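You operate a simulated robot arm through the tools that you are given. There is no shell and no other tool.

You are at the controls of a simulated robot arm. One attempt, no reset.

JOB
The spinner shows UNEVEN: add the orange glue tube and run it.
Fine: shut the hood, press the green button once and wait till the green lamp is out; leave the dial and the other tubes.

Only the result counts: the job must be done as asked and must still hold three seconds after the hand-in. Knocking over, shifting, dropping, spilling or breaking anything else fails it.

ROBOT AND FRAMES
A 7-joint arm with a two-finger parallel gripper, fixed in place. Base frame: the origin is at the foot of the arm, x ahead of it, y to its left, z up; the work surface is at about z = 760. Units: mm, rad, N and s.
Its first joint turns from -2.897 to 2.897 rad. Payload 4.4 kg.
Tool frame: the origin (TCP) lies between the finger pads and is the grasp point; the fingertips stand 23 mm ahead of it; z points along the fingers, y is the line along which they close. Largest opening 94 mm; finger width 38, thickness 10; the body of the gripper, 54 by 96 mm, starts 39 mm behind the TCP.
Orientation is told as [roll, pitch, yaw] about the base's x, y, z axes, in that order, counted from this pose: with the fingers straight down and closing along the base's y, the tool's x points along the base's -x, its y along +y and its z along -z.

CONTROLS
- The arm moves only by the tool step_arm. Its argument "deltas" is a list that holds one entry, the list of rows, each a list of 6 numbers: the shift along the tool's x, y, z in mm, then the turn, a rotation vector about the tool's x, y, z in rad. In form: [[[tx, ty, tz, wx, wy, wz], ...]]. A call has 1 to 20 rows; each row shifts and turns the commanded pose from where the row before left it, along the tool's axes as they then stand. "grip" is the opening, from 0 (shut) to 1 (fully open), set as the call begins (left out, the last holds). Each row takes 0.2 s and may step no farther than 50 mm and 0.15 rad from the row before; otherwise, or with a gripper value out of range, the whole call is refused. A pose out of reach is approached as far as the arm can. The call stops where the force on the tool passes 40 N (or 10 N more than at its start, if that is more) or the arm is blocked; 0.2 s more then pass. The fingers move at their own pace (about 72 mm/s each) and stop on an object; they squeeze with about 37 N. The grip force told is the motor's: it shows also when the fingers shut on nothing. Time passes only in rows, and 0.2 s behind the last, so rows that do not move let the fingers close. The reply holds the time, the measured pose of the TCP, the force on the tool along the base axes, the opening and the grip force, in the units named above and with some noise, with the torque about the TCP (base axes, N m) and any sound that the robot's microphone picked up, and new pictures: "show" is both (left out), scene, wrist or none.
- Cameras (640 x 400 px; columns grow to the right, rows downward): "scene" is fixed at [38.9, -650.1, 1538.3]; the picture's right is [0.89, -0.46, 0.00], its down [-0.17, -0.33, -0.93] and it looks along [0.43, 0.82, -0.37] (base axes); focal length 347 px, centre (320, 200). "wrist" rides on the gripper at [86, 16, -74] in the tool frame; the picture's right is [-0.18, 0.98, 0.00], its down [-0.58, -0.11, -0.81] and it looks along [-0.79, -0.15, 0.59] (tool axes); focal length 243 px, centre (320, 200). There is no depth. A picture from a camera that has moved, and an enlarged one, comes with that camera's place and axes in the base frame and with its lens. The place of the scene camera against the robot may be out by one fixed shift of up to 18 mm in any direction.
- zoom(camera, box): a new picture of the part [left, top, right, bottom] of that camera's present view, enlarged. It takes no simulated time.
- close_job(): hands the job in; it is judged then, once.

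Nothing tells you positions but the pictures and the camera data. Unless the task says otherwise, let go and move clear before handing in.

The tools are called by a JSON object that holds its "fn" and its "kwargs". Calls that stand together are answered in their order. step_arm: Moves the arm, as the interface text tells. Its arguments: {"type":"object","properties":{"deltas":{"type":"array","items":{"type":"array","items":{"type":"array","items":{"type":"number"}}}},"grip":{"type":"number"},"show":{"type":"string","enum":["both","scene","wrist","none"]}},"required":["deltas"]} The other tools are called the same way: zoom (camera, box) takes an enlarged picture of a part of a camera's view; close_job () hands the job in.

At the start:

```text
time_s: 0.0
eef_pos: [683.1, 476.4, 1138.1]
orientation: [-0.001, 0.0, 0.0]
contact_force: [-0.3, 1.2, 0.5]
wrist_torque: [0.01, -0.03, 0.0]
finger_gap: 94.2
gripper_force: 0.0
```

scene: 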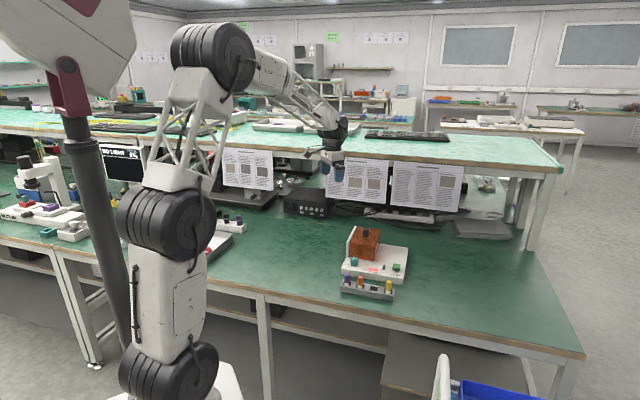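
wrist: 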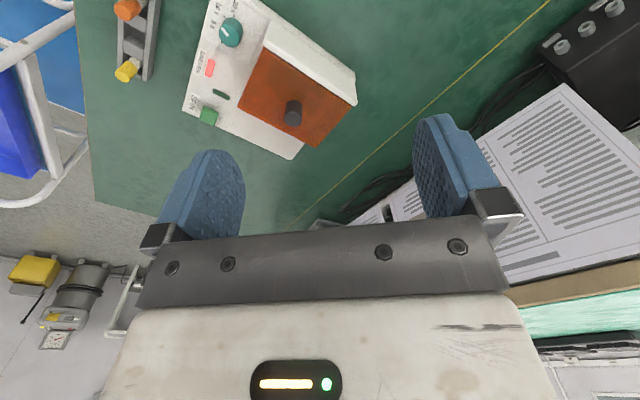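

I see a spinner (white body, orange-brown hood, teal dial, green button) on the green bench with a small tube rack in front of it. I'll zoom in on both cameras first.

{"fn": "zoom", "kwargs": {"camera": "scene", "box": [320, 210, 430, 310]}}

{"fn": "zoom", "kwargs": {"camera": "wrist", "box": [80, 0, 380, 180]}}

```text
4.00 times, centred on (375, 260) of scene
camera zoom: at [38.9, -650.1, 1538.3], right [0.89, -0.46, 0.0], down [-0.17, -0.33, -0.93], along [0.43, 0.82, -0.37], focal length 1389 px, centre (100, -40)
```

zoom: 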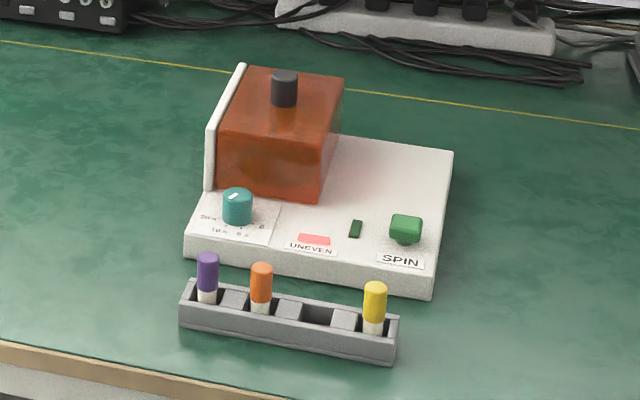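

```text
2.13 times, centred on (230, 90) of wrist
camera zoom: at [598.3, 492.7, 1213.9], right [0.18, 0.98, 0.0], down [0.58, -0.11, 0.81], along [0.79, -0.15, -0.59], focal length 518 px, centre (512, 435)
```

zoom: 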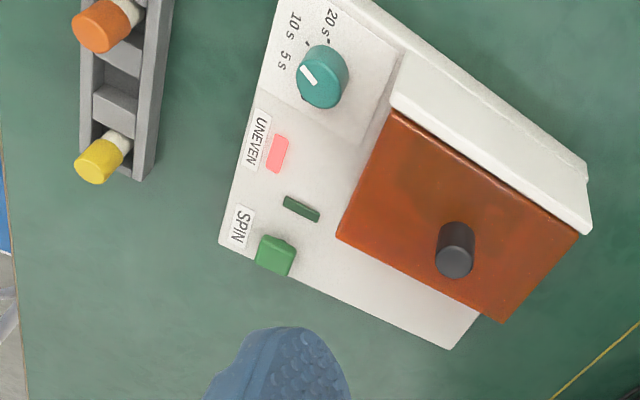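

The spinner stands turned about 45°, with its SPIN corner near (818, 180) and the hood knob near (803, 412, 880). The rack runs from about (588, 253) to (726, 120). I'll swing the wrist camera round to look at the spinner from its front.

{"fn": "step_arm", "kwargs": {"deltas": [[[5.7, -36.2, 25.3, 0, 0, 0], [5.7, -36.2, 25.3, 0, 0, 0], [5.7, -36.2, 25.3, 0, 0, 0], [5.7, -36.2, 25.3, 0, 0, 0], [5.7, -36.2, 25.3, 0, 0, 0], [5.7, -36.2, 25.3, 0, 0, 0], [0, 0, 0, 0, 0, -0.131], [0, 0, 0, 0, 0, -0.131], [0, 0, 0, 0, 0, -0.131], [0, 0, 0, 0, 0, -0.131], [0, 0, 0, 0, 0, -0.131], [0, 0, 0, 0, 0, -0.131], [0, 0, 0, 0, 0, 0]]]}}

```text
time_s: 2.8
eef_pos: [650.4, 257.9, 987.3]
orientation: [0.0, 0.001, 0.788]
contact_force: [0.0, -0.1, 0.1]
wrist_torque: [-0.02, 0.02, 0.04]
finger_gap: 93.8
gripper_force: 0.0
camera wrist: at [578.2, 209.0, 1061.9], right [-0.57, 0.82, 0.0], down [0.49, 0.34, 0.81], along [0.66, 0.46, -0.59], focal length 243 px, centre (320, 200)
```

scene: 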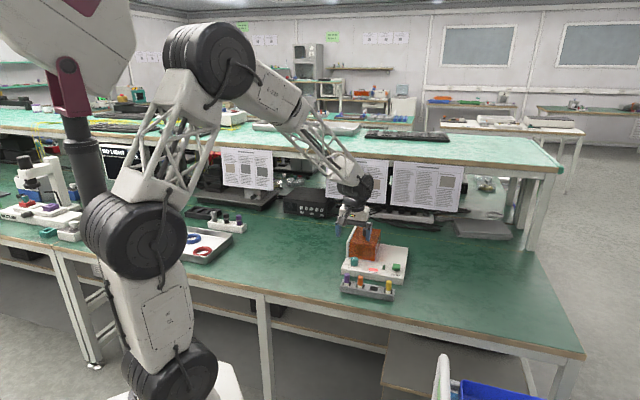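
wrist: 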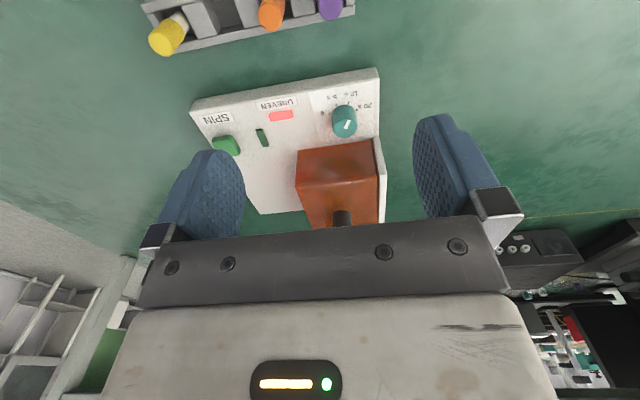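

{"fn": "zoom", "kwargs": {"camera": "wrist", "box": [180, 50, 420, 240]}}

{"fn": "zoom", "kwargs": {"camera": "wrist", "box": [130, 0, 370, 80]}}

{"fn": "zoom", "kwargs": {"camera": "scene", "box": [335, 222, 415, 302]}}

```text
2.11 times, centred on (300, 145) of wrist
camera zoom: at [578.2, 209.0, 1061.9], right [-0.57, 0.82, 0.0], down [0.49, 0.34, 0.81], along [0.66, 0.46, -0.59], focal length 511 px, centre (362, 316)
```

zoom: 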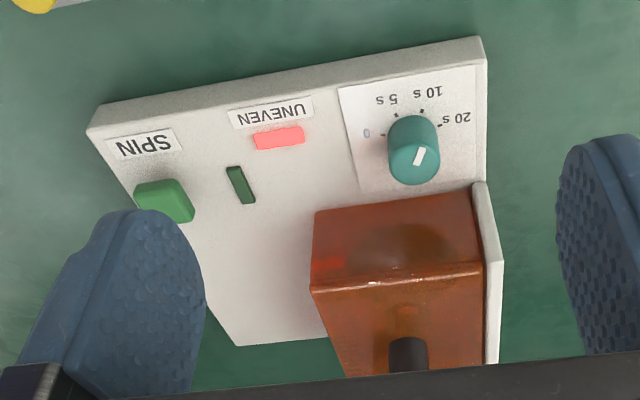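

```text
2.67 times, centred on (250, 40) of wrist
camera zoom: at [578.2, 209.0, 1061.9], right [-0.57, 0.82, 0.0], down [0.49, 0.34, 0.81], along [0.66, 0.46, -0.59], focal length 647 px, centre (507, 627)
```

zoom: 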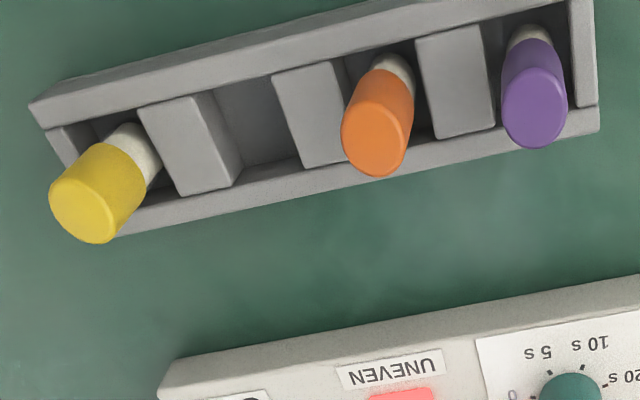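

```text
5.00 times, centred on (375, 262) of scene
camera zoom: at [38.9, -650.1, 1538.3], right [0.89, -0.46, 0.0], down [-0.17, -0.33, -0.93], along [0.43, 0.82, -0.37], focal length 1737 px, centre (45, -110)
```

zoom: 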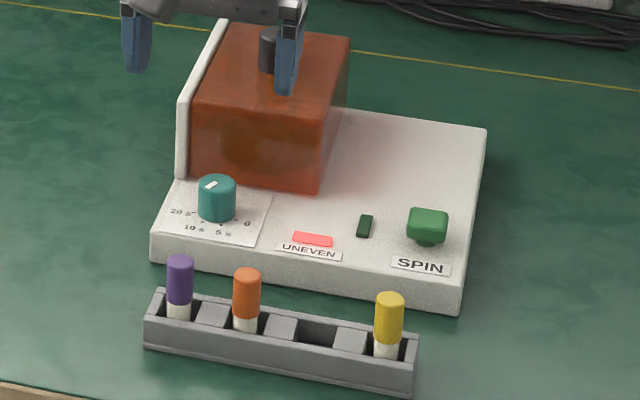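

The hood looks like an amber box set against a white side plate, with its knob in the centre of the top. I can't tell yet whether it is hinged, slides or lifts off, so I'll look from the left side.

{"fn": "step_arm", "kwargs": {"deltas": [[[-35.8, 32.3, 5.2, 0, 0, 0], [-35.8, 32.3, 5.2, 0, 0, 0], [-35.8, 32.3, 5.2, 0, 0, 0], [-35.8, 32.3, 5.2, 0, 0, 0], [-35.8, 32.3, 5.2, 0, 0, 0], [-35.8, 32.3, 5.2, 0, 0, 0], [0, 0, 0, 0, 0, 0.131], [0, 0, 0, 0, 0, 0.131], [0, 0, 0, 0, 0, 0.131], [0, 0, 0, 0, 0, 0.131], [0, 0, 0, 0, 0, 0.131], [0, 0, 0, 0, 0, 0.131], [0, 0, 0, 0, 0, 0.131], [0, 0, 0, 0, 0, 0.131], [0, 0, 0, 0, 0, 0.131], [0, 0, 0, 0, 0, 0.131], [0, 0, 0, 0, 0, 0.131], [0, 0, 0, 0, 0, 0.131], [0, 0, 0, 0, 0, 0]]], "show": "wrist"}}

{"fn": "zoom", "kwargs": {"camera": "wrist", "box": [180, 50, 460, 240]}}

```text
time_s: 6.8
eef_pos: [664.8, 546.9, 955.6]
orientation: [0.0, 0.002, -0.788]
contact_force: [-0.1, 0.0, 0.0]
wrist_torque: [0.01, 0.01, 0.03]
finger_gap: 94.1
gripper_force: 0.1
camera wrist: at [615.6, 620.9, 1031.0], right [0.83, 0.56, 0.0], down [0.33, -0.49, 0.81], along [0.45, -0.67, -0.59], focal length 243 px, centre (320, 200)
```

wrist: 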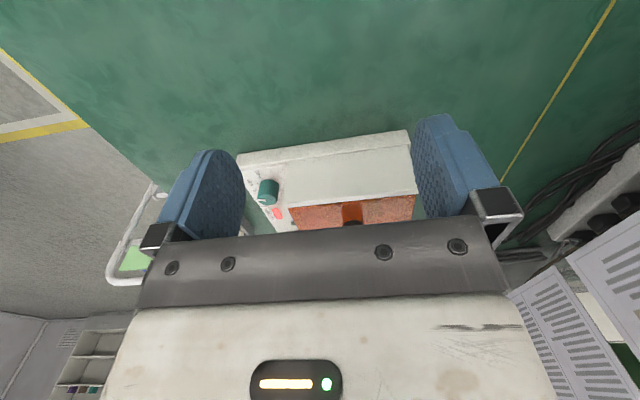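

```text
2.11 times, centred on (320, 145) of wrist
camera zoom: at [615.6, 620.9, 1031.0], right [0.83, 0.56, 0.0], down [0.33, -0.49, 0.81], along [0.45, -0.67, -0.59], focal length 511 px, centre (320, 316)
```

zoom: 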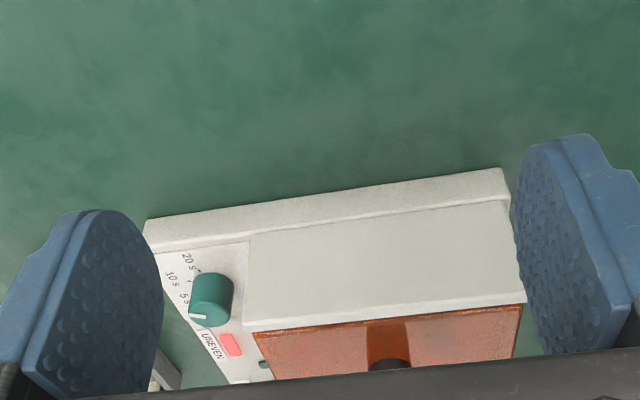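

The left side is a solid plate with no hinge visible from outside. Next I'll look from the right front.

{"fn": "step_arm", "kwargs": {"deltas": [[[0, 0, -40, 0, 0, 0], [0, 0, -40, 0, 0, 0], [-41, -12.9, 0, 0, 0, 0], [-41, -12.9, 0, 0, 0, 0], [-41, -12.9, 0, 0, 0, 0], [-41, -12.9, 0, 0, 0, 0], [-41, -12.9, 0, 0, 0, 0], [-41, -12.9, 0, 0, 0, 0], [-41, -12.9, 0, 0, 0, 0], [-41, -12.9, 0, 0, 0, 0], [-41, -12.9, 0, 0, 0, 0]]], "show": "none"}}

{"fn": "step_arm", "kwargs": {"deltas": [[[0, 0, 0, 0, 0, -0.142], [0, 0, 0, 0, 0, -0.142], [0, 0, 0, 0, 0, -0.142], [0, 0, 0, 0, 0, -0.142], [0, 0, 0, 0, 0, -0.142], [0, 0, 0, 0, 0, -0.142], [0, 0, 0, 0, 0, -0.142], [0, 0, 0, 0, 0, -0.142], [0, 0, 0, 0, 0, -0.142], [0, 0, 0, 0, 0, -0.142], [0, 0, 0, 0, 0, -0.142], [0, 0, 0, 0, 0, -0.142], [0, 0, 0, 0, 0, -0.142], [0, 0, 0, 0, 0, -0.142], [0, 0, 0, 0, 0, -0.142], [0, 0, 0, 0, 0, -0.142], [0, 0, 0, 0, 0, -0.142], [0, 0, 0, 0, 0, -0.142], [0, 0, 0, 0, 0, 0]]]}}

{"fn": "zoom", "kwargs": {"camera": "wrist", "box": [180, 50, 460, 240]}}

```text
time_s: 9.2
eef_pos: [841.3, 204.7, 1035.4]
orientation: [0.0, 0.0, -0.785]
contact_force: [0.5, -0.7, -0.1]
wrist_torque: [0.06, 0.0, 0.01]
finger_gap: 93.9
gripper_force: 0.0
```

```text
time_s: 13.2
eef_pos: [844.0, 205.2, 1035.7]
orientation: [0.0, 0.001, 1.772]
contact_force: [-0.1, 0.6, 0.6]
wrist_torque: [-0.02, -0.02, -0.02]
finger_gap: 93.9
gripper_force: 0.0
camera wrist: at [845.8, 117.6, 1110.8], right [-1.0, -0.02, 0.0], down [-0.01, 0.59, 0.81], along [-0.01, 0.81, -0.59], focal length 243 px, centre (320, 200)
```

scene: 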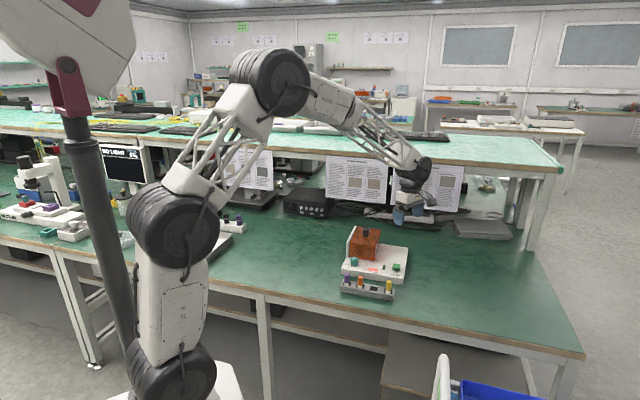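
wrist: 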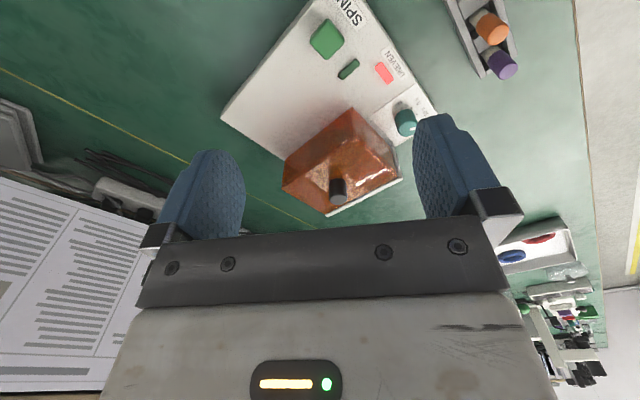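

```text
2.11 times, centred on (320, 145) of wrist
camera zoom: at [845.8, 117.6, 1110.8], right [-1.0, -0.02, 0.0], down [-0.01, 0.59, 0.81], along [-0.01, 0.81, -0.59], focal length 511 px, centre (320, 316)
```

zoom: 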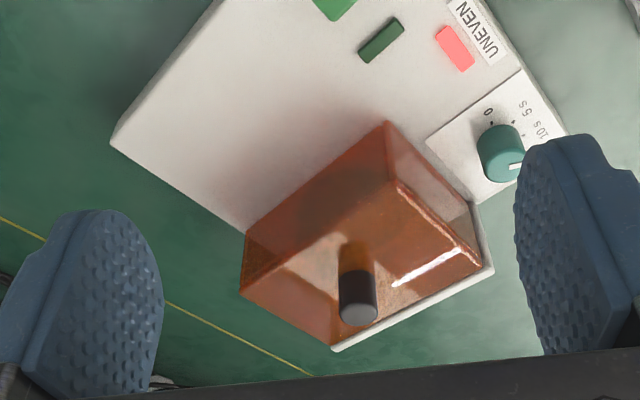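

{"fn": "zoom", "kwargs": {"camera": "wrist", "box": [270, 95, 420, 220]}}

{"fn": "zoom", "kwargs": {"camera": "scene", "box": [340, 220, 390, 270]}}

```text
3.20 times, centred on (345, 158) of wrist
camera zoom: at [845.8, 117.6, 1110.8], right [-1.0, -0.02, 0.0], down [-0.01, 0.59, 0.81], along [-0.01, 0.81, -0.59], focal length 776 px, centre (240, 336)
```

zoom: 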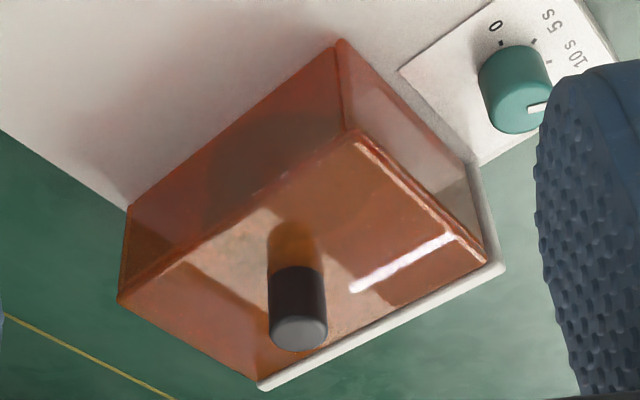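

```text
8.00 times, centred on (365, 245) of scene
camera zoom: at [38.9, -650.1, 1538.3], right [0.89, -0.46, 0.0], down [-0.17, -0.33, -0.93], along [0.43, 0.82, -0.37], focal length 2779 px, centre (-40, -160)
```

zoom: 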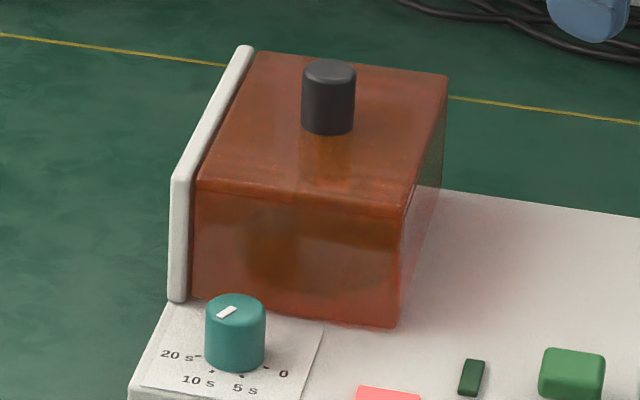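

The hood is clear amber with a dark rotor inside, and the free deck to its right suggests it slides that way, away from the white plate. I put the knob top near (815, 410, 894), so next I'll hover over it in line with the body to measure more closely.

{"fn": "step_arm", "kwargs": {"deltas": [[[0, 0, 0, 0, 0, 0.133], [0, 0, 0, 0, 0, 0.133], [0, 0, 0, 0, 0, 0.133], [0, 0, 0, 0, 0, 0.133], [0, 0, 0, 0, 0, 0.133], [0, 0, 0, 0, 0, 0.133], [0, 0, 0, 0, 0, 0.133], [-26.7, 31.7, 13.2, 0, 0, 0], [-26.7, 31.7, 13.2, 0, 0, 0], [-26.7, 31.7, 13.2, 0, 0, 0], [-26.7, 31.7, 13.2, 0, 0, 0], [-26.7, 31.7, 13.2, 0, 0, 0], [0, 0, 0, 0, 0, 0]]]}}

{"fn": "zoom", "kwargs": {"camera": "wrist", "box": [180, 0, 460, 240]}}

{"fn": "zoom", "kwargs": {"camera": "scene", "box": [335, 200, 415, 280]}}

```text
time_s: 16.0
eef_pos: [811.9, 411.8, 971.1]
orientation: [-0.001, 0.001, 0.839]
contact_force: [-1.2, 0.1, -0.8]
wrist_torque: [0.0, 0.04, -0.02]
finger_gap: 94.0
gripper_force: 0.0
camera wrist: at [743.5, 358.4, 1045.7], right [-0.61, 0.79, 0.0], down [0.47, 0.36, 0.81], along [0.64, 0.49, -0.59], focal length 243 px, centre (320, 200)
```

scene: 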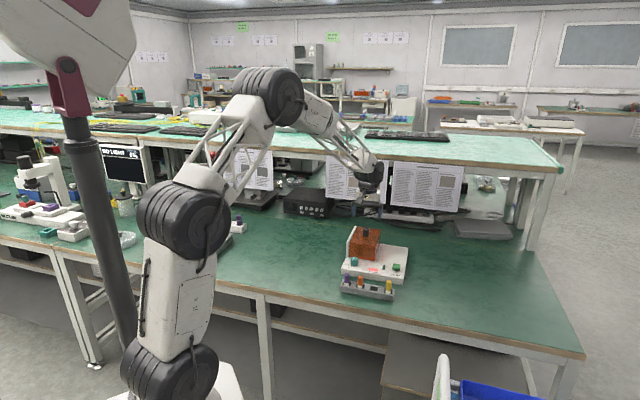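
wrist: 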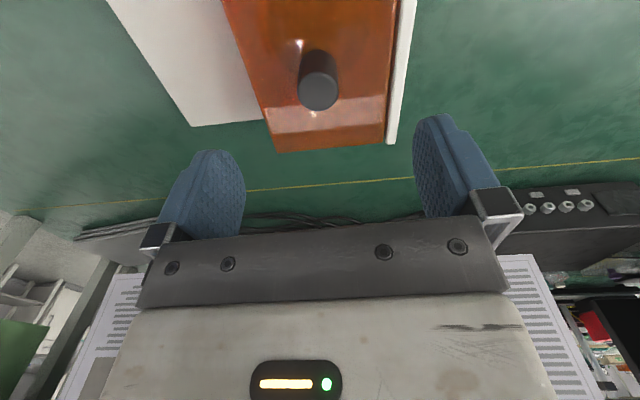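

```text
1.67 times, centred on (320, 120) of wrist
camera zoom: at [743.5, 358.4, 1045.7], right [-0.61, 0.79, 0.0], down [0.47, 0.36, 0.81], along [0.64, 0.49, -0.59], focal length 404 px, centre (320, 333)
```

zoom: 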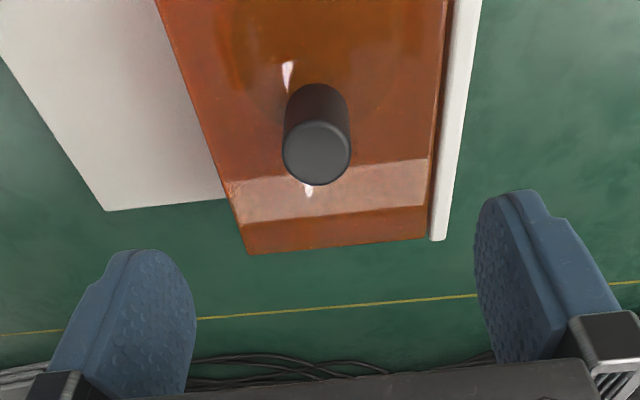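

```text
5.00 times, centred on (375, 240) of scene
camera zoom: at [38.9, -650.1, 1538.3], right [0.89, -0.46, 0.0], down [-0.17, -0.33, -0.93], along [0.43, 0.82, -0.37], focal length 1737 px, centre (45, 0)
```

zoom: 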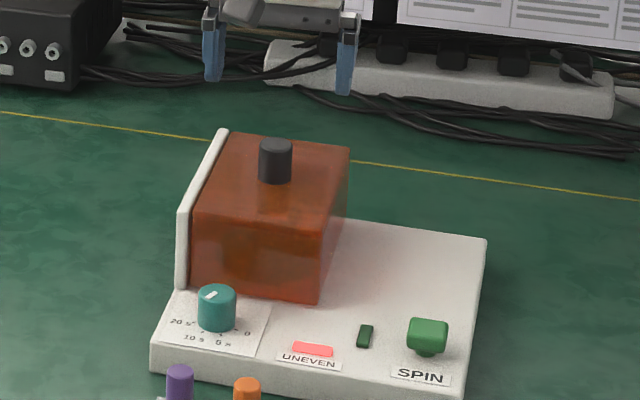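

The body sits at 45°: e1 = (0.707, −0.707), with the hood spanning e1 ≈ 228–339 and a free deck of about 113 mm to its right. That fits a sliding hood, so I'll come down on the knob with the fingers closing along e1, then grip it.

{"fn": "step_arm", "kwargs": {"deltas": [[[0, 0, 0, 0, 0, 0.054], [-1.6, -2.3, 20, 0, 0, 0], [0, 0, 20, 0, 0, 0], [0, 0, 20, 0, 0, 0], [0, 0, 18, 0, 0, 0], [0, 0, 0, 0, 0, 0]]]}}

{"fn": "zoom", "kwargs": {"camera": "scene", "box": [335, 210, 405, 270]}}

```text
time_s: 17.4
eef_pos: [818.4, 408.9, 893.0]
orientation: [0.0, 0.001, 0.785]
contact_force: [-0.3, 0.7, -0.5]
wrist_torque: [0.02, 0.05, 0.02]
finger_gap: 94.1
gripper_force: 0.1
camera wrist: at [745.7, 360.0, 966.6], right [-0.57, 0.82, 0.0], down [0.49, 0.33, 0.81], along [0.67, 0.46, -0.59], focal length 243 px, centre (320, 200)
```

scene: 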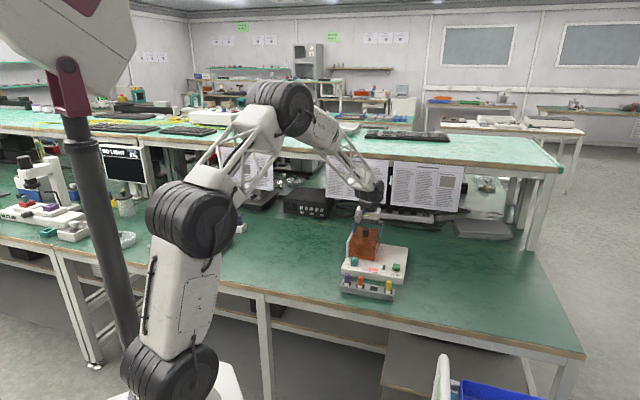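
wrist: 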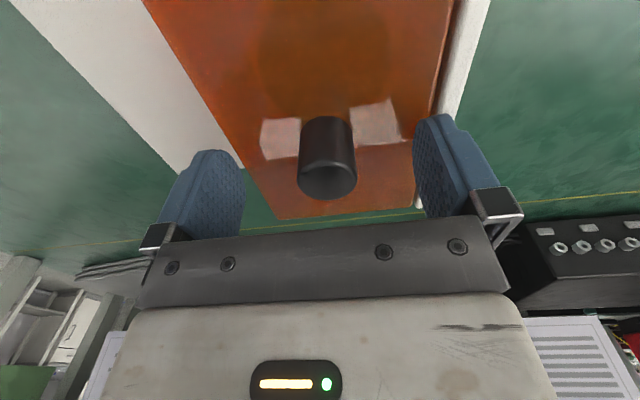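

```text
6.67 times, centred on (370, 240) of scene
camera zoom: at [38.9, -650.1, 1538.3], right [0.89, -0.46, 0.0], down [-0.17, -0.33, -0.93], along [0.43, 0.82, -0.37], focal length 2316 px, centre (-13, -67)
```

zoom: 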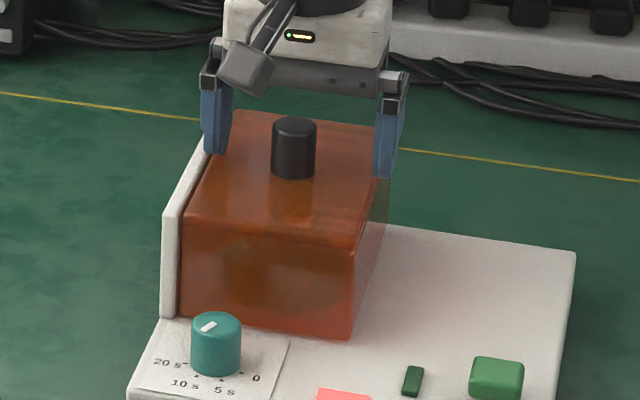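

The knob sits between the fingers, about 3–4 mm off-centre. I'll centre on it and close.

{"fn": "step_arm", "kwargs": {"deltas": [[[0, 3.8, 0, 0, 0, 0], [0, 0, 0, 0, 0, 0]]], "show": "wrist"}}

{"fn": "step_arm", "kwargs": {"deltas": [[[0, 0, 0, 0, 0, 0], [0, 0, 0, 0, 0, 0], [0, 0, 0, 0, 0, 0], [0, 0, 0, 0, 0, 0]]], "grip": 0}}

```text
time_s: 18.0
eef_pos: [816.0, 411.6, 892.2]
orientation: [0.0, 0.001, 0.785]
contact_force: [0.5, -0.2, 0.8]
wrist_torque: [0.0, -0.03, 0.01]
finger_gap: 94.2
gripper_force: 0.1
camera wrist: at [743.3, 363.0, 966.6], right [-0.57, 0.82, 0.0], down [0.49, 0.33, 0.81], along [0.67, 0.46, -0.59], focal length 243 px, centre (320, 200)
```

wrist: 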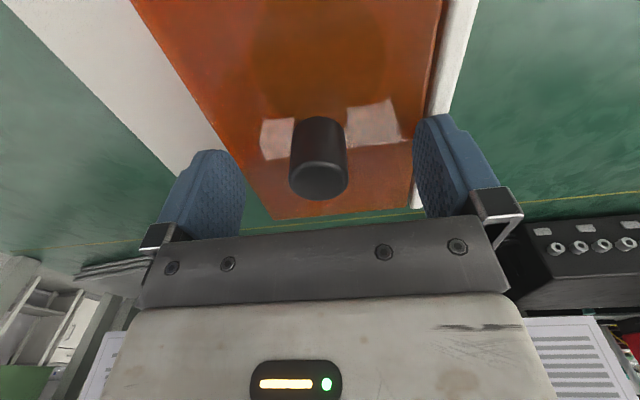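

```text
time_s: 19.0
eef_pos: [815.8, 411.7, 891.0]
orientation: [-0.001, 0.0, 0.784]
contact_force: [-0.6, -1.0, -0.2]
wrist_torque: [-0.37, -0.45, 0.02]
finger_gap: 27.3
gripper_force: 45.1
camera wrist: at [743.3, 362.9, 966.6], right [-0.57, 0.82, 0.0], down [0.49, 0.33, 0.81], along [0.67, 0.46, -0.59], focal length 243 px, centre (320, 200)
```

scene: 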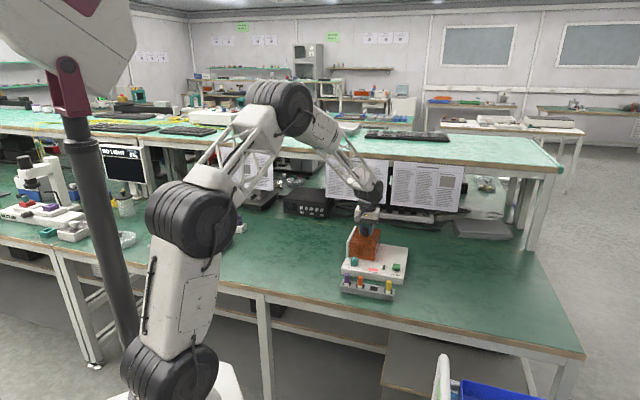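
wrist: 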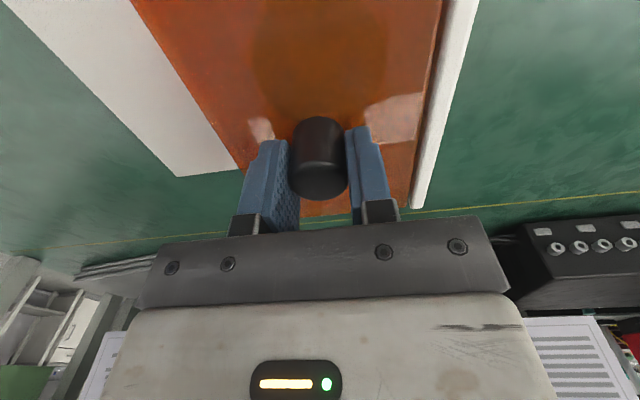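

The knob is gripped (27.3 mm). I'll pull a few millimetres along +e1 and watch the force.

{"fn": "step_arm", "kwargs": {"deltas": [[[0, -2, 0, 0, 0, 0], [0, -2, 0, 0, 0, 0]]], "show": "wrist"}}

```text
time_s: 19.6
eef_pos: [817.9, 408.9, 890.7]
orientation: [-0.001, -0.001, 0.785]
contact_force: [9.2, 11.2, 0.4]
wrist_torque: [-0.11, 1.02, 0.03]
finger_gap: 27.5
gripper_force: 45.5
camera wrist: at [745.7, 360.4, 966.5], right [-0.57, 0.82, 0.0], down [0.49, 0.33, 0.81], along [0.67, 0.46, -0.59], focal length 243 px, centre (320, 200)
```

wrist: 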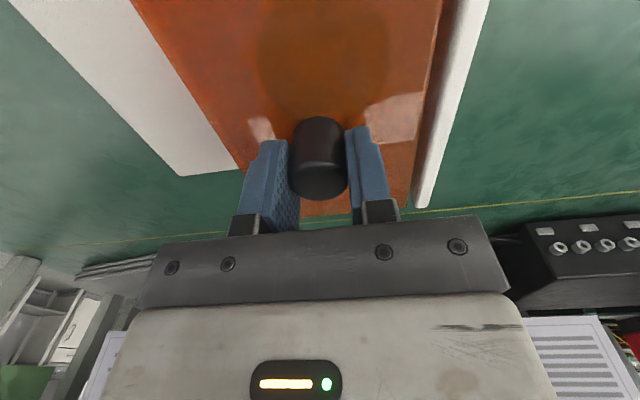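

The hood moved with the gripper while the body and plate stayed put, so it does slide. There is some sideways load along +e2, so I'll ease that way and go on gently.

{"fn": "step_arm", "kwargs": {"deltas": [[[-0.7, -2, 0, 0, 0, 0], [0, -4, 0, 0, 0, 0], [0, -4, 0, 0, 0, 0]]], "show": "wrist"}}

{"fn": "zoom", "kwargs": {"camera": "scene", "box": [335, 210, 415, 290]}}

```text
time_s: 20.4
eef_pos: [826.2, 403.5, 893.0]
orientation: [0.0, -0.001, 0.789]
contact_force: [5.6, 6.7, 4.3]
wrist_torque: [0.13, 0.68, 0.06]
finger_gap: 27.3
gripper_force: 44.7
camera wrist: at [752.7, 353.4, 966.5], right [-0.57, 0.82, 0.0], down [0.49, 0.33, 0.81], along [0.67, 0.46, -0.59], focal length 243 px, centre (320, 200)
```

wrist: 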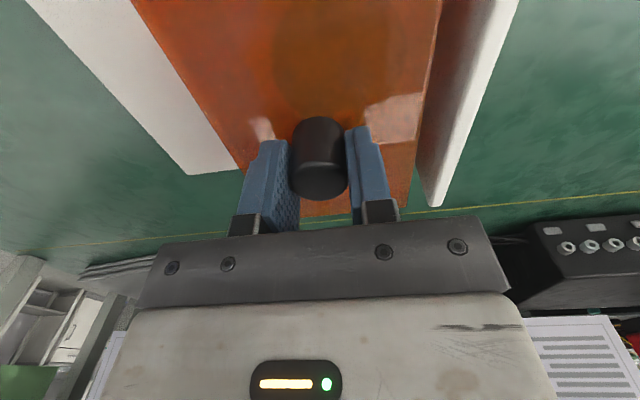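

```text
5.00 times, centred on (375, 250) of scene
camera zoom: at [38.9, -650.1, 1538.3], right [0.89, -0.46, 0.0], down [-0.17, -0.33, -0.93], along [0.43, 0.82, -0.37], focal length 1737 px, centre (45, -50)
```

zoom: 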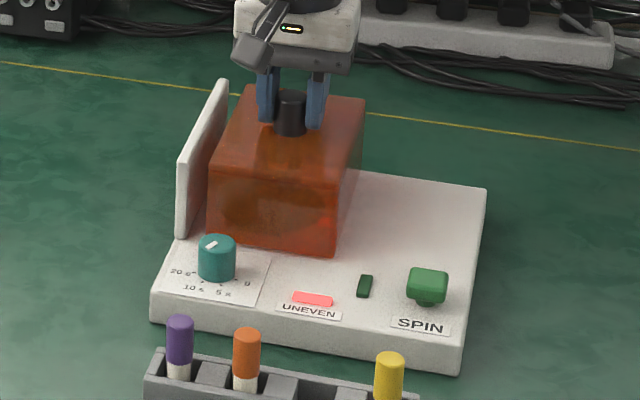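

The sliding hood is confirmed, and it opens to the right. I'll keep going.

{"fn": "step_arm", "kwargs": {"deltas": [[[-0.4, -8, 0, 0, 0, 0], [0, -8, 0, 0, 0, 0], [0, -8, 0, 0, 0, 0], [0, -8, 0, 0, 0, 0], [0, -8, 0, 0, 0, 0]]], "show": "none"}}

```text
time_s: 21.6
eef_pos: [853.1, 375.0, 890.2]
orientation: [-0.001, 0.0, 0.787]
contact_force: [-12.3, -11.5, 9.5]
wrist_torque: [-1.09, 0.32, 0.01]
finger_gap: 27.4
gripper_force: 44.8
```

{"fn": "step_arm", "kwargs": {"deltas": [[[0.7, -7, 0, 0, 0, 0], [0.15, -8, 0, 0, 0, 0], [0.15, -8, 0, 0, 0, 0], [0.15, -8, 0, 0, 0, 0]]]}}

{"fn": "zoom", "kwargs": {"camera": "scene", "box": [335, 210, 415, 290]}}

```text
time_s: 22.6
eef_pos: [876.3, 353.9, 891.7]
orientation: [0.001, 0.0, 0.787]
contact_force: [10.0, 10.4, -13.3]
wrist_torque: [-0.08, -0.79, 0.0]
finger_gap: 27.5
gripper_force: 45.2
camera wrist: at [803.0, 303.7, 966.4], right [-0.57, 0.82, 0.0], down [0.49, 0.33, 0.81], along [0.66, 0.46, -0.59], focal length 243 px, centre (320, 200)
```

scene: 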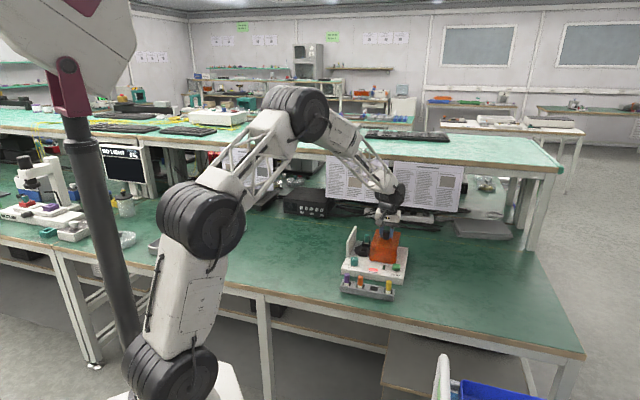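
wrist: 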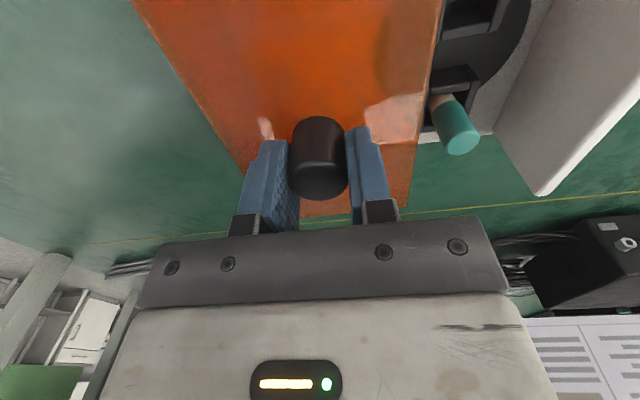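

```text
5.00 times, centred on (375, 250) of scene
camera zoom: at [38.9, -650.1, 1538.3], right [0.89, -0.46, 0.0], down [-0.17, -0.33, -0.93], along [0.43, 0.82, -0.37], focal length 1737 px, centre (45, -50)
```

zoom: 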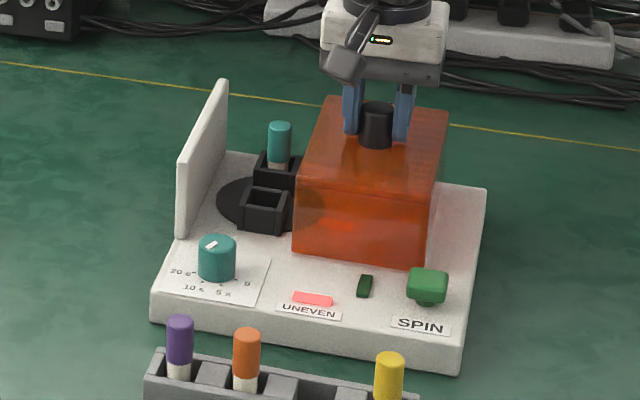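

The rotor shows a teal tube in its back holder and an empty holder opposite. I'll slide on to clear it fully.

{"fn": "step_arm", "kwargs": {"deltas": [[[-0.4, -6, 0.3, 0, 0, 0], [0, -6, 0, 0, 0, 0], [0, -5, 0, 0, 0, 0], [0, -4, 0, 0, 0, 0]]]}}

{"fn": "zoom", "kwargs": {"camera": "scene", "box": [335, 210, 415, 290]}}

```text
time_s: 23.6
eef_pos: [890.4, 339.0, 890.7]
orientation: [0.0, 0.0, 0.787]
contact_force: [11.2, 22.7, -10.6]
wrist_torque: [0.26, -0.92, -0.06]
finger_gap: 27.5
gripper_force: 44.9
camera wrist: at [817.7, 288.6, 966.4], right [-0.57, 0.82, 0.0], down [0.49, 0.33, 0.81], along [0.67, 0.46, -0.59], focal length 243 px, centre (320, 200)
```

scene: 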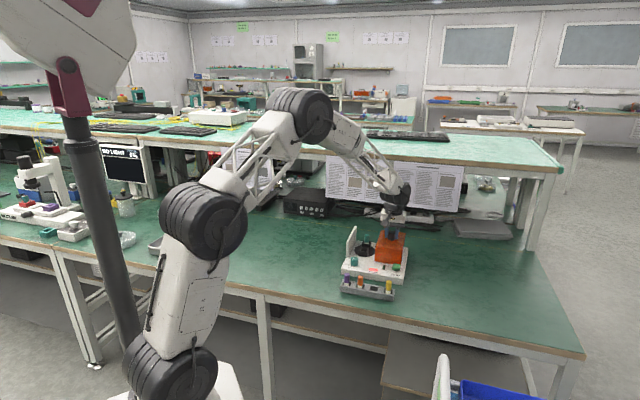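
wrist: 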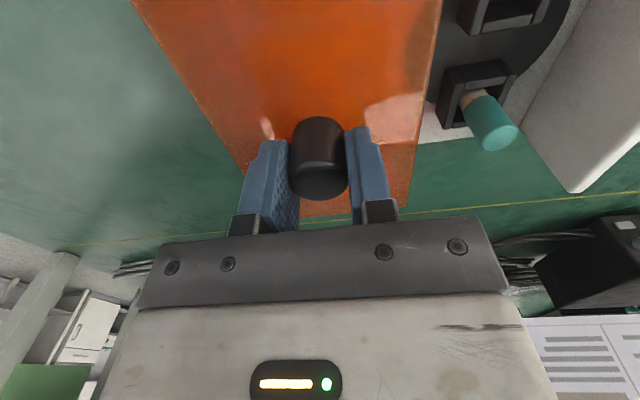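

```text
5.00 times, centred on (375, 250) of scene
camera zoom: at [38.9, -650.1, 1538.3], right [0.89, -0.46, 0.0], down [-0.17, -0.33, -0.93], along [0.43, 0.82, -0.37], focal length 1737 px, centre (45, -50)
```

zoom: 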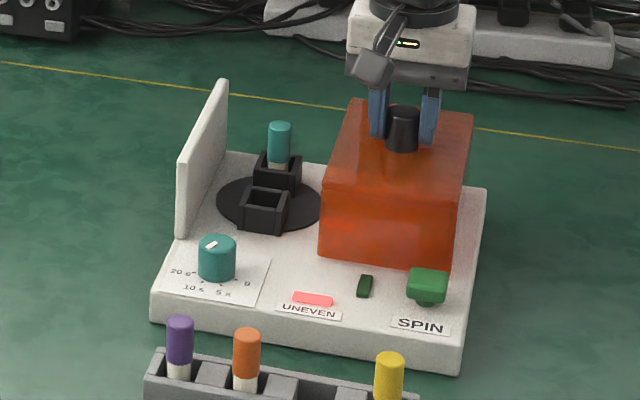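

The rotor is clear and the hood has travelled about 105 mm. I'll ease off the sideways load, release the knob and rise.

{"fn": "step_arm", "kwargs": {"deltas": [[[-0.8, 0, -0.3, 0, 0, 0], [0, 0, 0, 0, 0, 0]]], "show": "none"}}

{"fn": "step_arm", "kwargs": {"deltas": [[[0, 0, 0, 0, 0, 0], [0, 0, 0, 0, 0, 0], [0, 0, 0, 0, 0, 0], [0, 0, -30, 0, 0, 0], [0, 0, -40, 0, 0, 0], [0, 0, -40, 0, 0, 0], [0, 0, -20, 0, 0, 0]]], "grip": 0.8}}

{"fn": "zoom", "kwargs": {"camera": "scene", "box": [335, 220, 415, 300]}}

```text
time_s: 24.2
eef_pos: [890.1, 338.8, 892.3]
orientation: [0.002, 0.001, 0.786]
contact_force: [-11.3, 14.6, -5.4]
wrist_torque: [-0.09, -0.54, -0.06]
finger_gap: 27.6
gripper_force: 45.0
```

```text
time_s: 25.8
eef_pos: [891.2, 339.0, 1021.4]
orientation: [0.0, 0.001, 0.784]
contact_force: [0.7, 0.3, 0.2]
wrist_torque: [0.04, -0.02, 0.0]
finger_gap: 75.4
gripper_force: 0.1
camera wrist: at [818.7, 289.1, 1096.1], right [-0.57, 0.82, 0.0], down [0.49, 0.33, 0.81], along [0.66, 0.46, -0.59], focal length 243 px, centre (320, 200)
```

scene: 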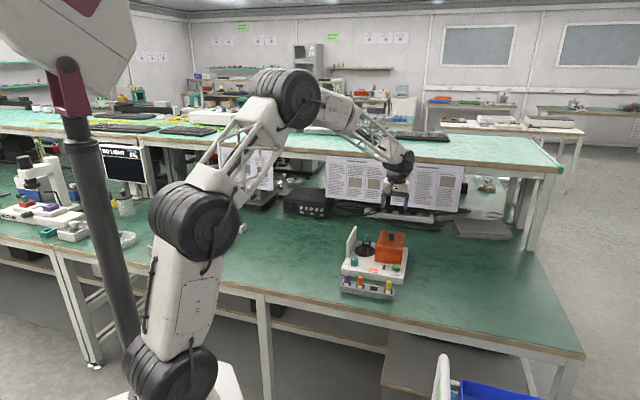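
wrist: 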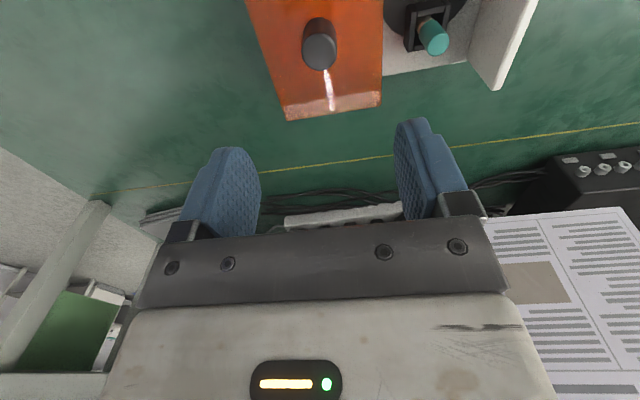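

```text
5.00 times, centred on (375, 260) of scene
camera zoom: at [38.9, -650.1, 1538.3], right [0.89, -0.46, 0.0], down [-0.17, -0.33, -0.93], along [0.43, 0.82, -0.37], focal length 1737 px, centre (45, -100)
```

zoom: 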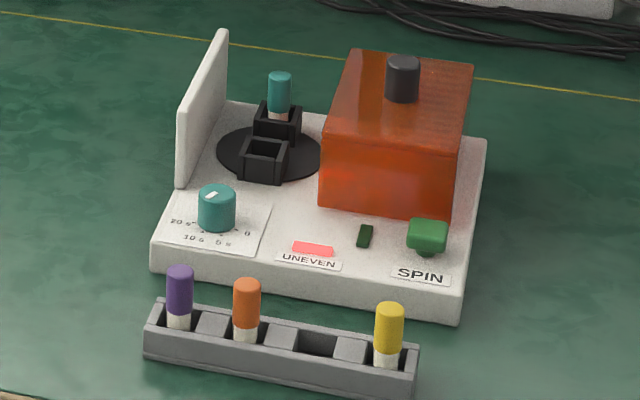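

The hood stays open and nothing has shifted. Next I'll look at the rotor holders and the rack up close.

{"fn": "step_arm", "kwargs": {"deltas": [[[25.6, 27.8, 15.3, 0, 0, 0], [25.6, 27.8, 15.3, 0, 0, 0], [25.6, 27.8, 15.3, 0, 0, 0], [25.6, 27.8, 15.3, 0, 0, 0], [0, 0, 0, 0, 0, 0]]], "show": "wrist"}}

{"fn": "zoom", "kwargs": {"camera": "wrist", "box": [220, 0, 460, 180]}}

```text
time_s: 27.0
eef_pos: [740.6, 344.5, 959.5]
orientation: [0.001, 0.0, 0.784]
contact_force: [0.4, -0.3, 1.0]
wrist_torque: [-0.01, 0.01, 0.03]
finger_gap: 75.1
gripper_force: 0.1
camera wrist: at [668.7, 295.2, 1034.4], right [-0.57, 0.82, 0.0], down [0.49, 0.33, 0.81], along [0.67, 0.46, -0.59], focal length 243 px, centre (320, 200)
```

wrist: 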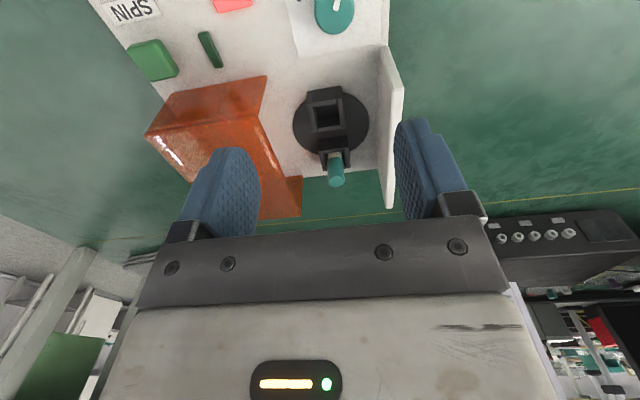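

```text
2.22 times, centred on (340, 90) of wrist
camera zoom: at [668.7, 295.2, 1034.4], right [-0.57, 0.82, 0.0], down [0.49, 0.33, 0.81], along [0.67, 0.46, -0.59], focal length 539 px, centre (276, 444)
```

zoom: 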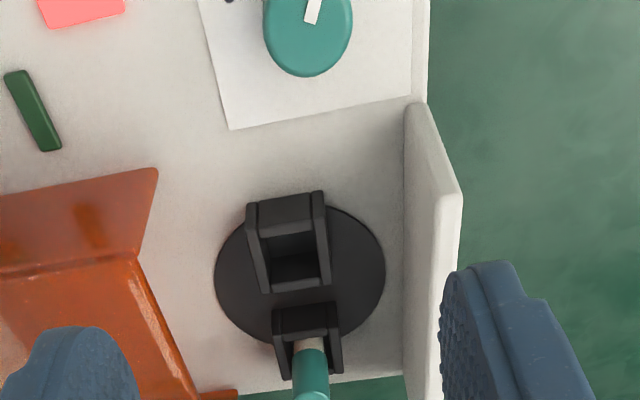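

The rotor centre is near (802, 402). The empty socket is near (779, 380) and the teal tube sits opposite it. I'll tilt the camera down to see the socket's shape.

{"fn": "step_arm", "kwargs": {"deltas": [[[-33.8, -1.6, 0, 0, 0, 0], [-33.8, -1.6, 0, 0, 0, 0], [0, 0, 0, 0, 0.12, 0], [0, 0, 0, 0, 0.12, 0], [0, 0, 0, 0, 0.12, 0], [0, 0, 0, 0, 0.12, 0], [0, 0, 0, 0, 0.12, 0], [0, 0, 0, 0, 0, 0]]], "show": "wrist"}}

{"fn": "zoom", "kwargs": {"camera": "wrist", "box": [220, 20, 460, 200]}}

```text
time_s: 28.8
eef_pos: [790.0, 391.1, 960.1]
orientation: [0.0, 0.598, 0.785]
contact_force: [-0.3, -0.8, -0.2]
wrist_torque: [-0.01, 0.02, 0.0]
finger_gap: 75.3
gripper_force: 0.1
camera wrist: at [758.1, 381.0, 1071.7], right [-0.59, 0.8, -0.1], down [0.74, 0.59, 0.34], along [0.33, 0.12, -0.94], focal length 243 px, centre (320, 200)
```

wrist: 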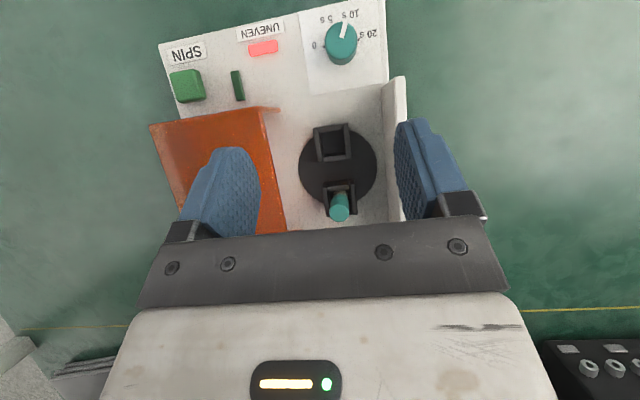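

```text
2.22 times, centred on (340, 110) of wrist
camera zoom: at [758.1, 381.0, 1071.7], right [-0.59, 0.8, -0.1], down [0.74, 0.59, 0.34], along [0.33, 0.12, -0.94], focal length 539 px, centre (276, 400)
```

zoom: 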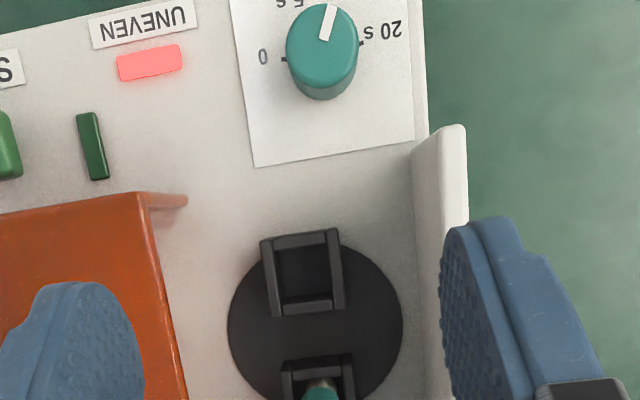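

The socket is a square box about 24 mm inside, near (788, 388). Next I'll look at the rack and the orange tube, around (660, 216), from above.

{"fn": "step_arm", "kwargs": {"deltas": [[[30.2, -6.5, 31.5, 0, 0, 0], [30.2, -6.5, 31.5, 0, 0, 0], [30.2, -6.5, 31.5, 0, 0, 0], [30.2, -6.5, 31.5, 0, 0, 0], [30.2, -6.5, 31.5, 0, 0, 0], [0, 0, 0, 0, 0, 0]]], "show": "wrist"}}

{"fn": "zoom", "kwargs": {"camera": "wrist", "box": [200, 20, 440, 200]}}

{"fn": "zoom", "kwargs": {"camera": "scene", "box": [335, 265, 405, 305]}}

```text
time_s: 30.2
eef_pos: [660.5, 217.1, 915.3]
orientation: [-0.001, 0.599, 0.785]
contact_force: [-0.2, -0.6, -0.5]
wrist_torque: [0.0, -0.02, 0.01]
finger_gap: 75.1
gripper_force: 0.0
camera wrist: at [629.1, 207.5, 1026.7], right [-0.59, 0.8, -0.1], down [0.74, 0.58, 0.34], along [0.33, 0.12, -0.94], focal length 243 px, centre (320, 200)
```

wrist: 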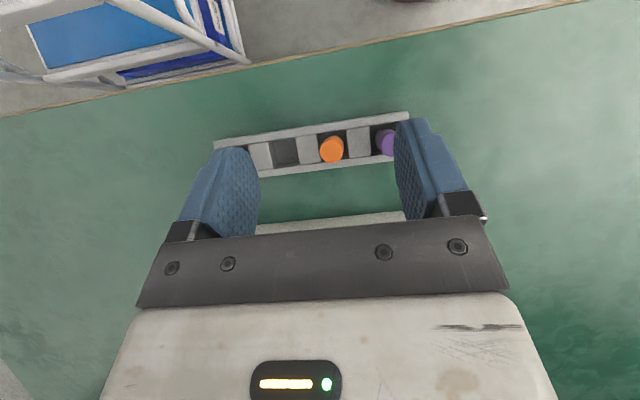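

```text
2.22 times, centred on (320, 110) of wrist
camera zoom: at [629.1, 207.5, 1026.7], right [-0.59, 0.8, -0.1], down [0.74, 0.58, 0.34], along [0.33, 0.12, -0.94], focal length 539 px, centre (320, 400)
```

zoom: 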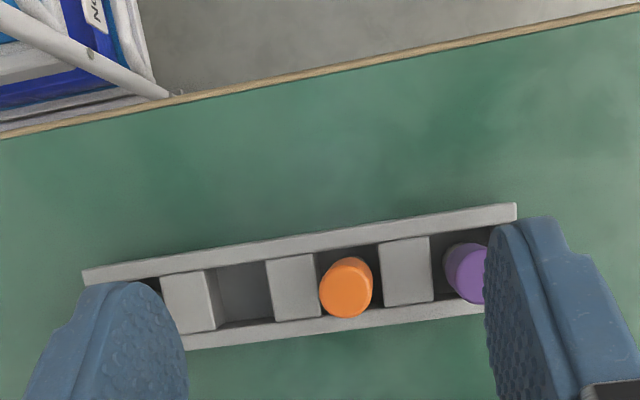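

```text
9.14 times, centred on (370, 285) of scene
camera zoom: at [38.9, -650.1, 1538.3], right [0.89, -0.46, 0.0], down [-0.17, -0.33, -0.93], along [0.43, 0.82, -0.37], focal length 3176 px, centre (-137, -577)
```

zoom: 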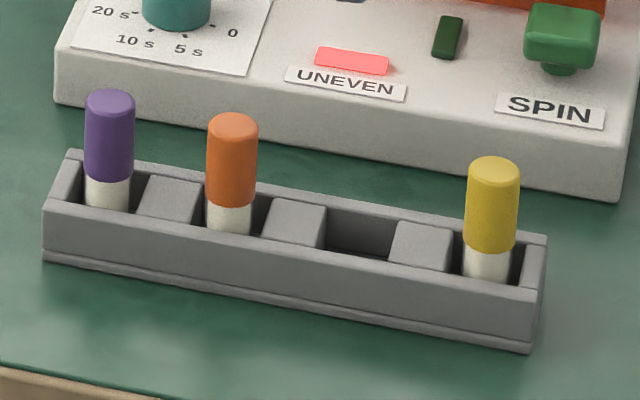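

The orange cap top is at about (660, 216, 821) with a 20 mm diameter. The rack rim is about z 781 and the socket rim about z 813, and the teal tube shows that a seated tube sits about 31 mm higher than one in the rack. I'll untilt, narrow the grip to 40 mm and hover over the cap.

{"fn": "step_arm", "kwargs": {"deltas": [[[0, 0, 0, 0, -0.12, 0], [0, 0, 0, 0, -0.12, 0], [0, 0, 0, 0, -0.12, 0], [0, 0, 0, 0, -0.12, 0], [0, 0, 0, 0, -0.119, 0], [0, 0, 22, 0, 0, 0], [0, 0, 22, 0, 0, 0], [0, 0, 0, 0, 0, 0]]], "grip": 0.46}}

{"fn": "zoom", "kwargs": {"camera": "wrist", "box": [200, 40, 440, 220]}}

{"fn": "zoom", "kwargs": {"camera": "scene", "box": [335, 245, 405, 305]}}

```text
time_s: 32.0
eef_pos: [661.8, 216.0, 872.3]
orientation: [-0.001, 0.0, 0.786]
contact_force: [0.8, -0.8, -0.2]
wrist_torque: [-0.01, -0.02, -0.02]
finger_gap: 43.4
gripper_force: 0.1
camera wrist: at [590.0, 167.0, 947.6], right [-0.57, 0.82, 0.0], down [0.49, 0.33, 0.81], along [0.66, 0.46, -0.59], focal length 243 px, centre (320, 200)
```

scene: 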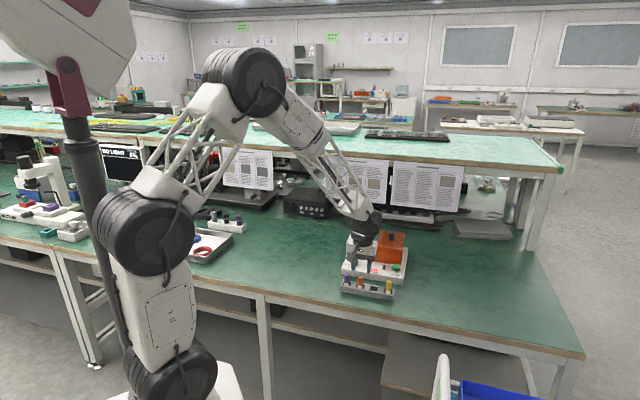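
wrist: 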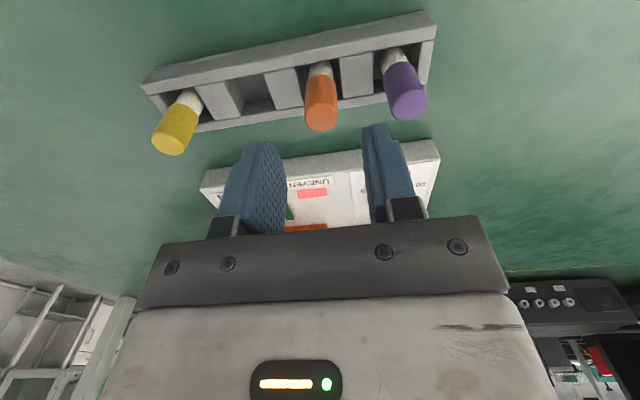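

```text
2.22 times, centred on (320, 130) of wrist
camera zoom: at [590.0, 167.0, 947.6], right [-0.57, 0.82, 0.0], down [0.49, 0.33, 0.81], along [0.66, 0.46, -0.59], focal length 539 px, centre (320, 356)
```

zoom: 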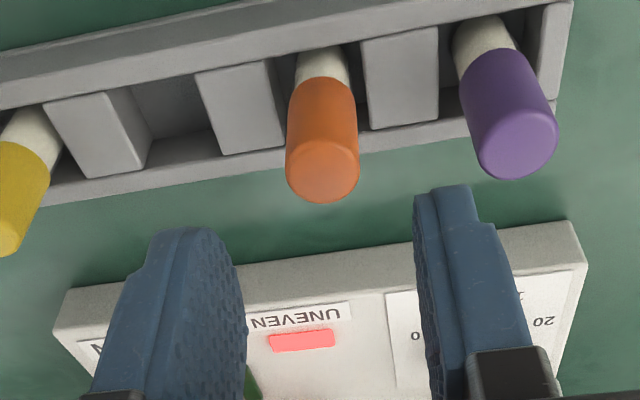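

```text
6.67 times, centred on (370, 275) of scene
camera zoom: at [38.9, -650.1, 1538.3], right [0.89, -0.46, 0.0], down [-0.17, -0.33, -0.93], along [0.43, 0.82, -0.37], focal length 2316 px, centre (-13, -300)
```

zoom: 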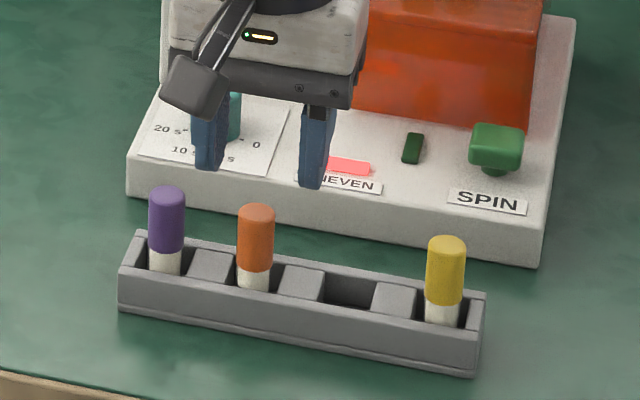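

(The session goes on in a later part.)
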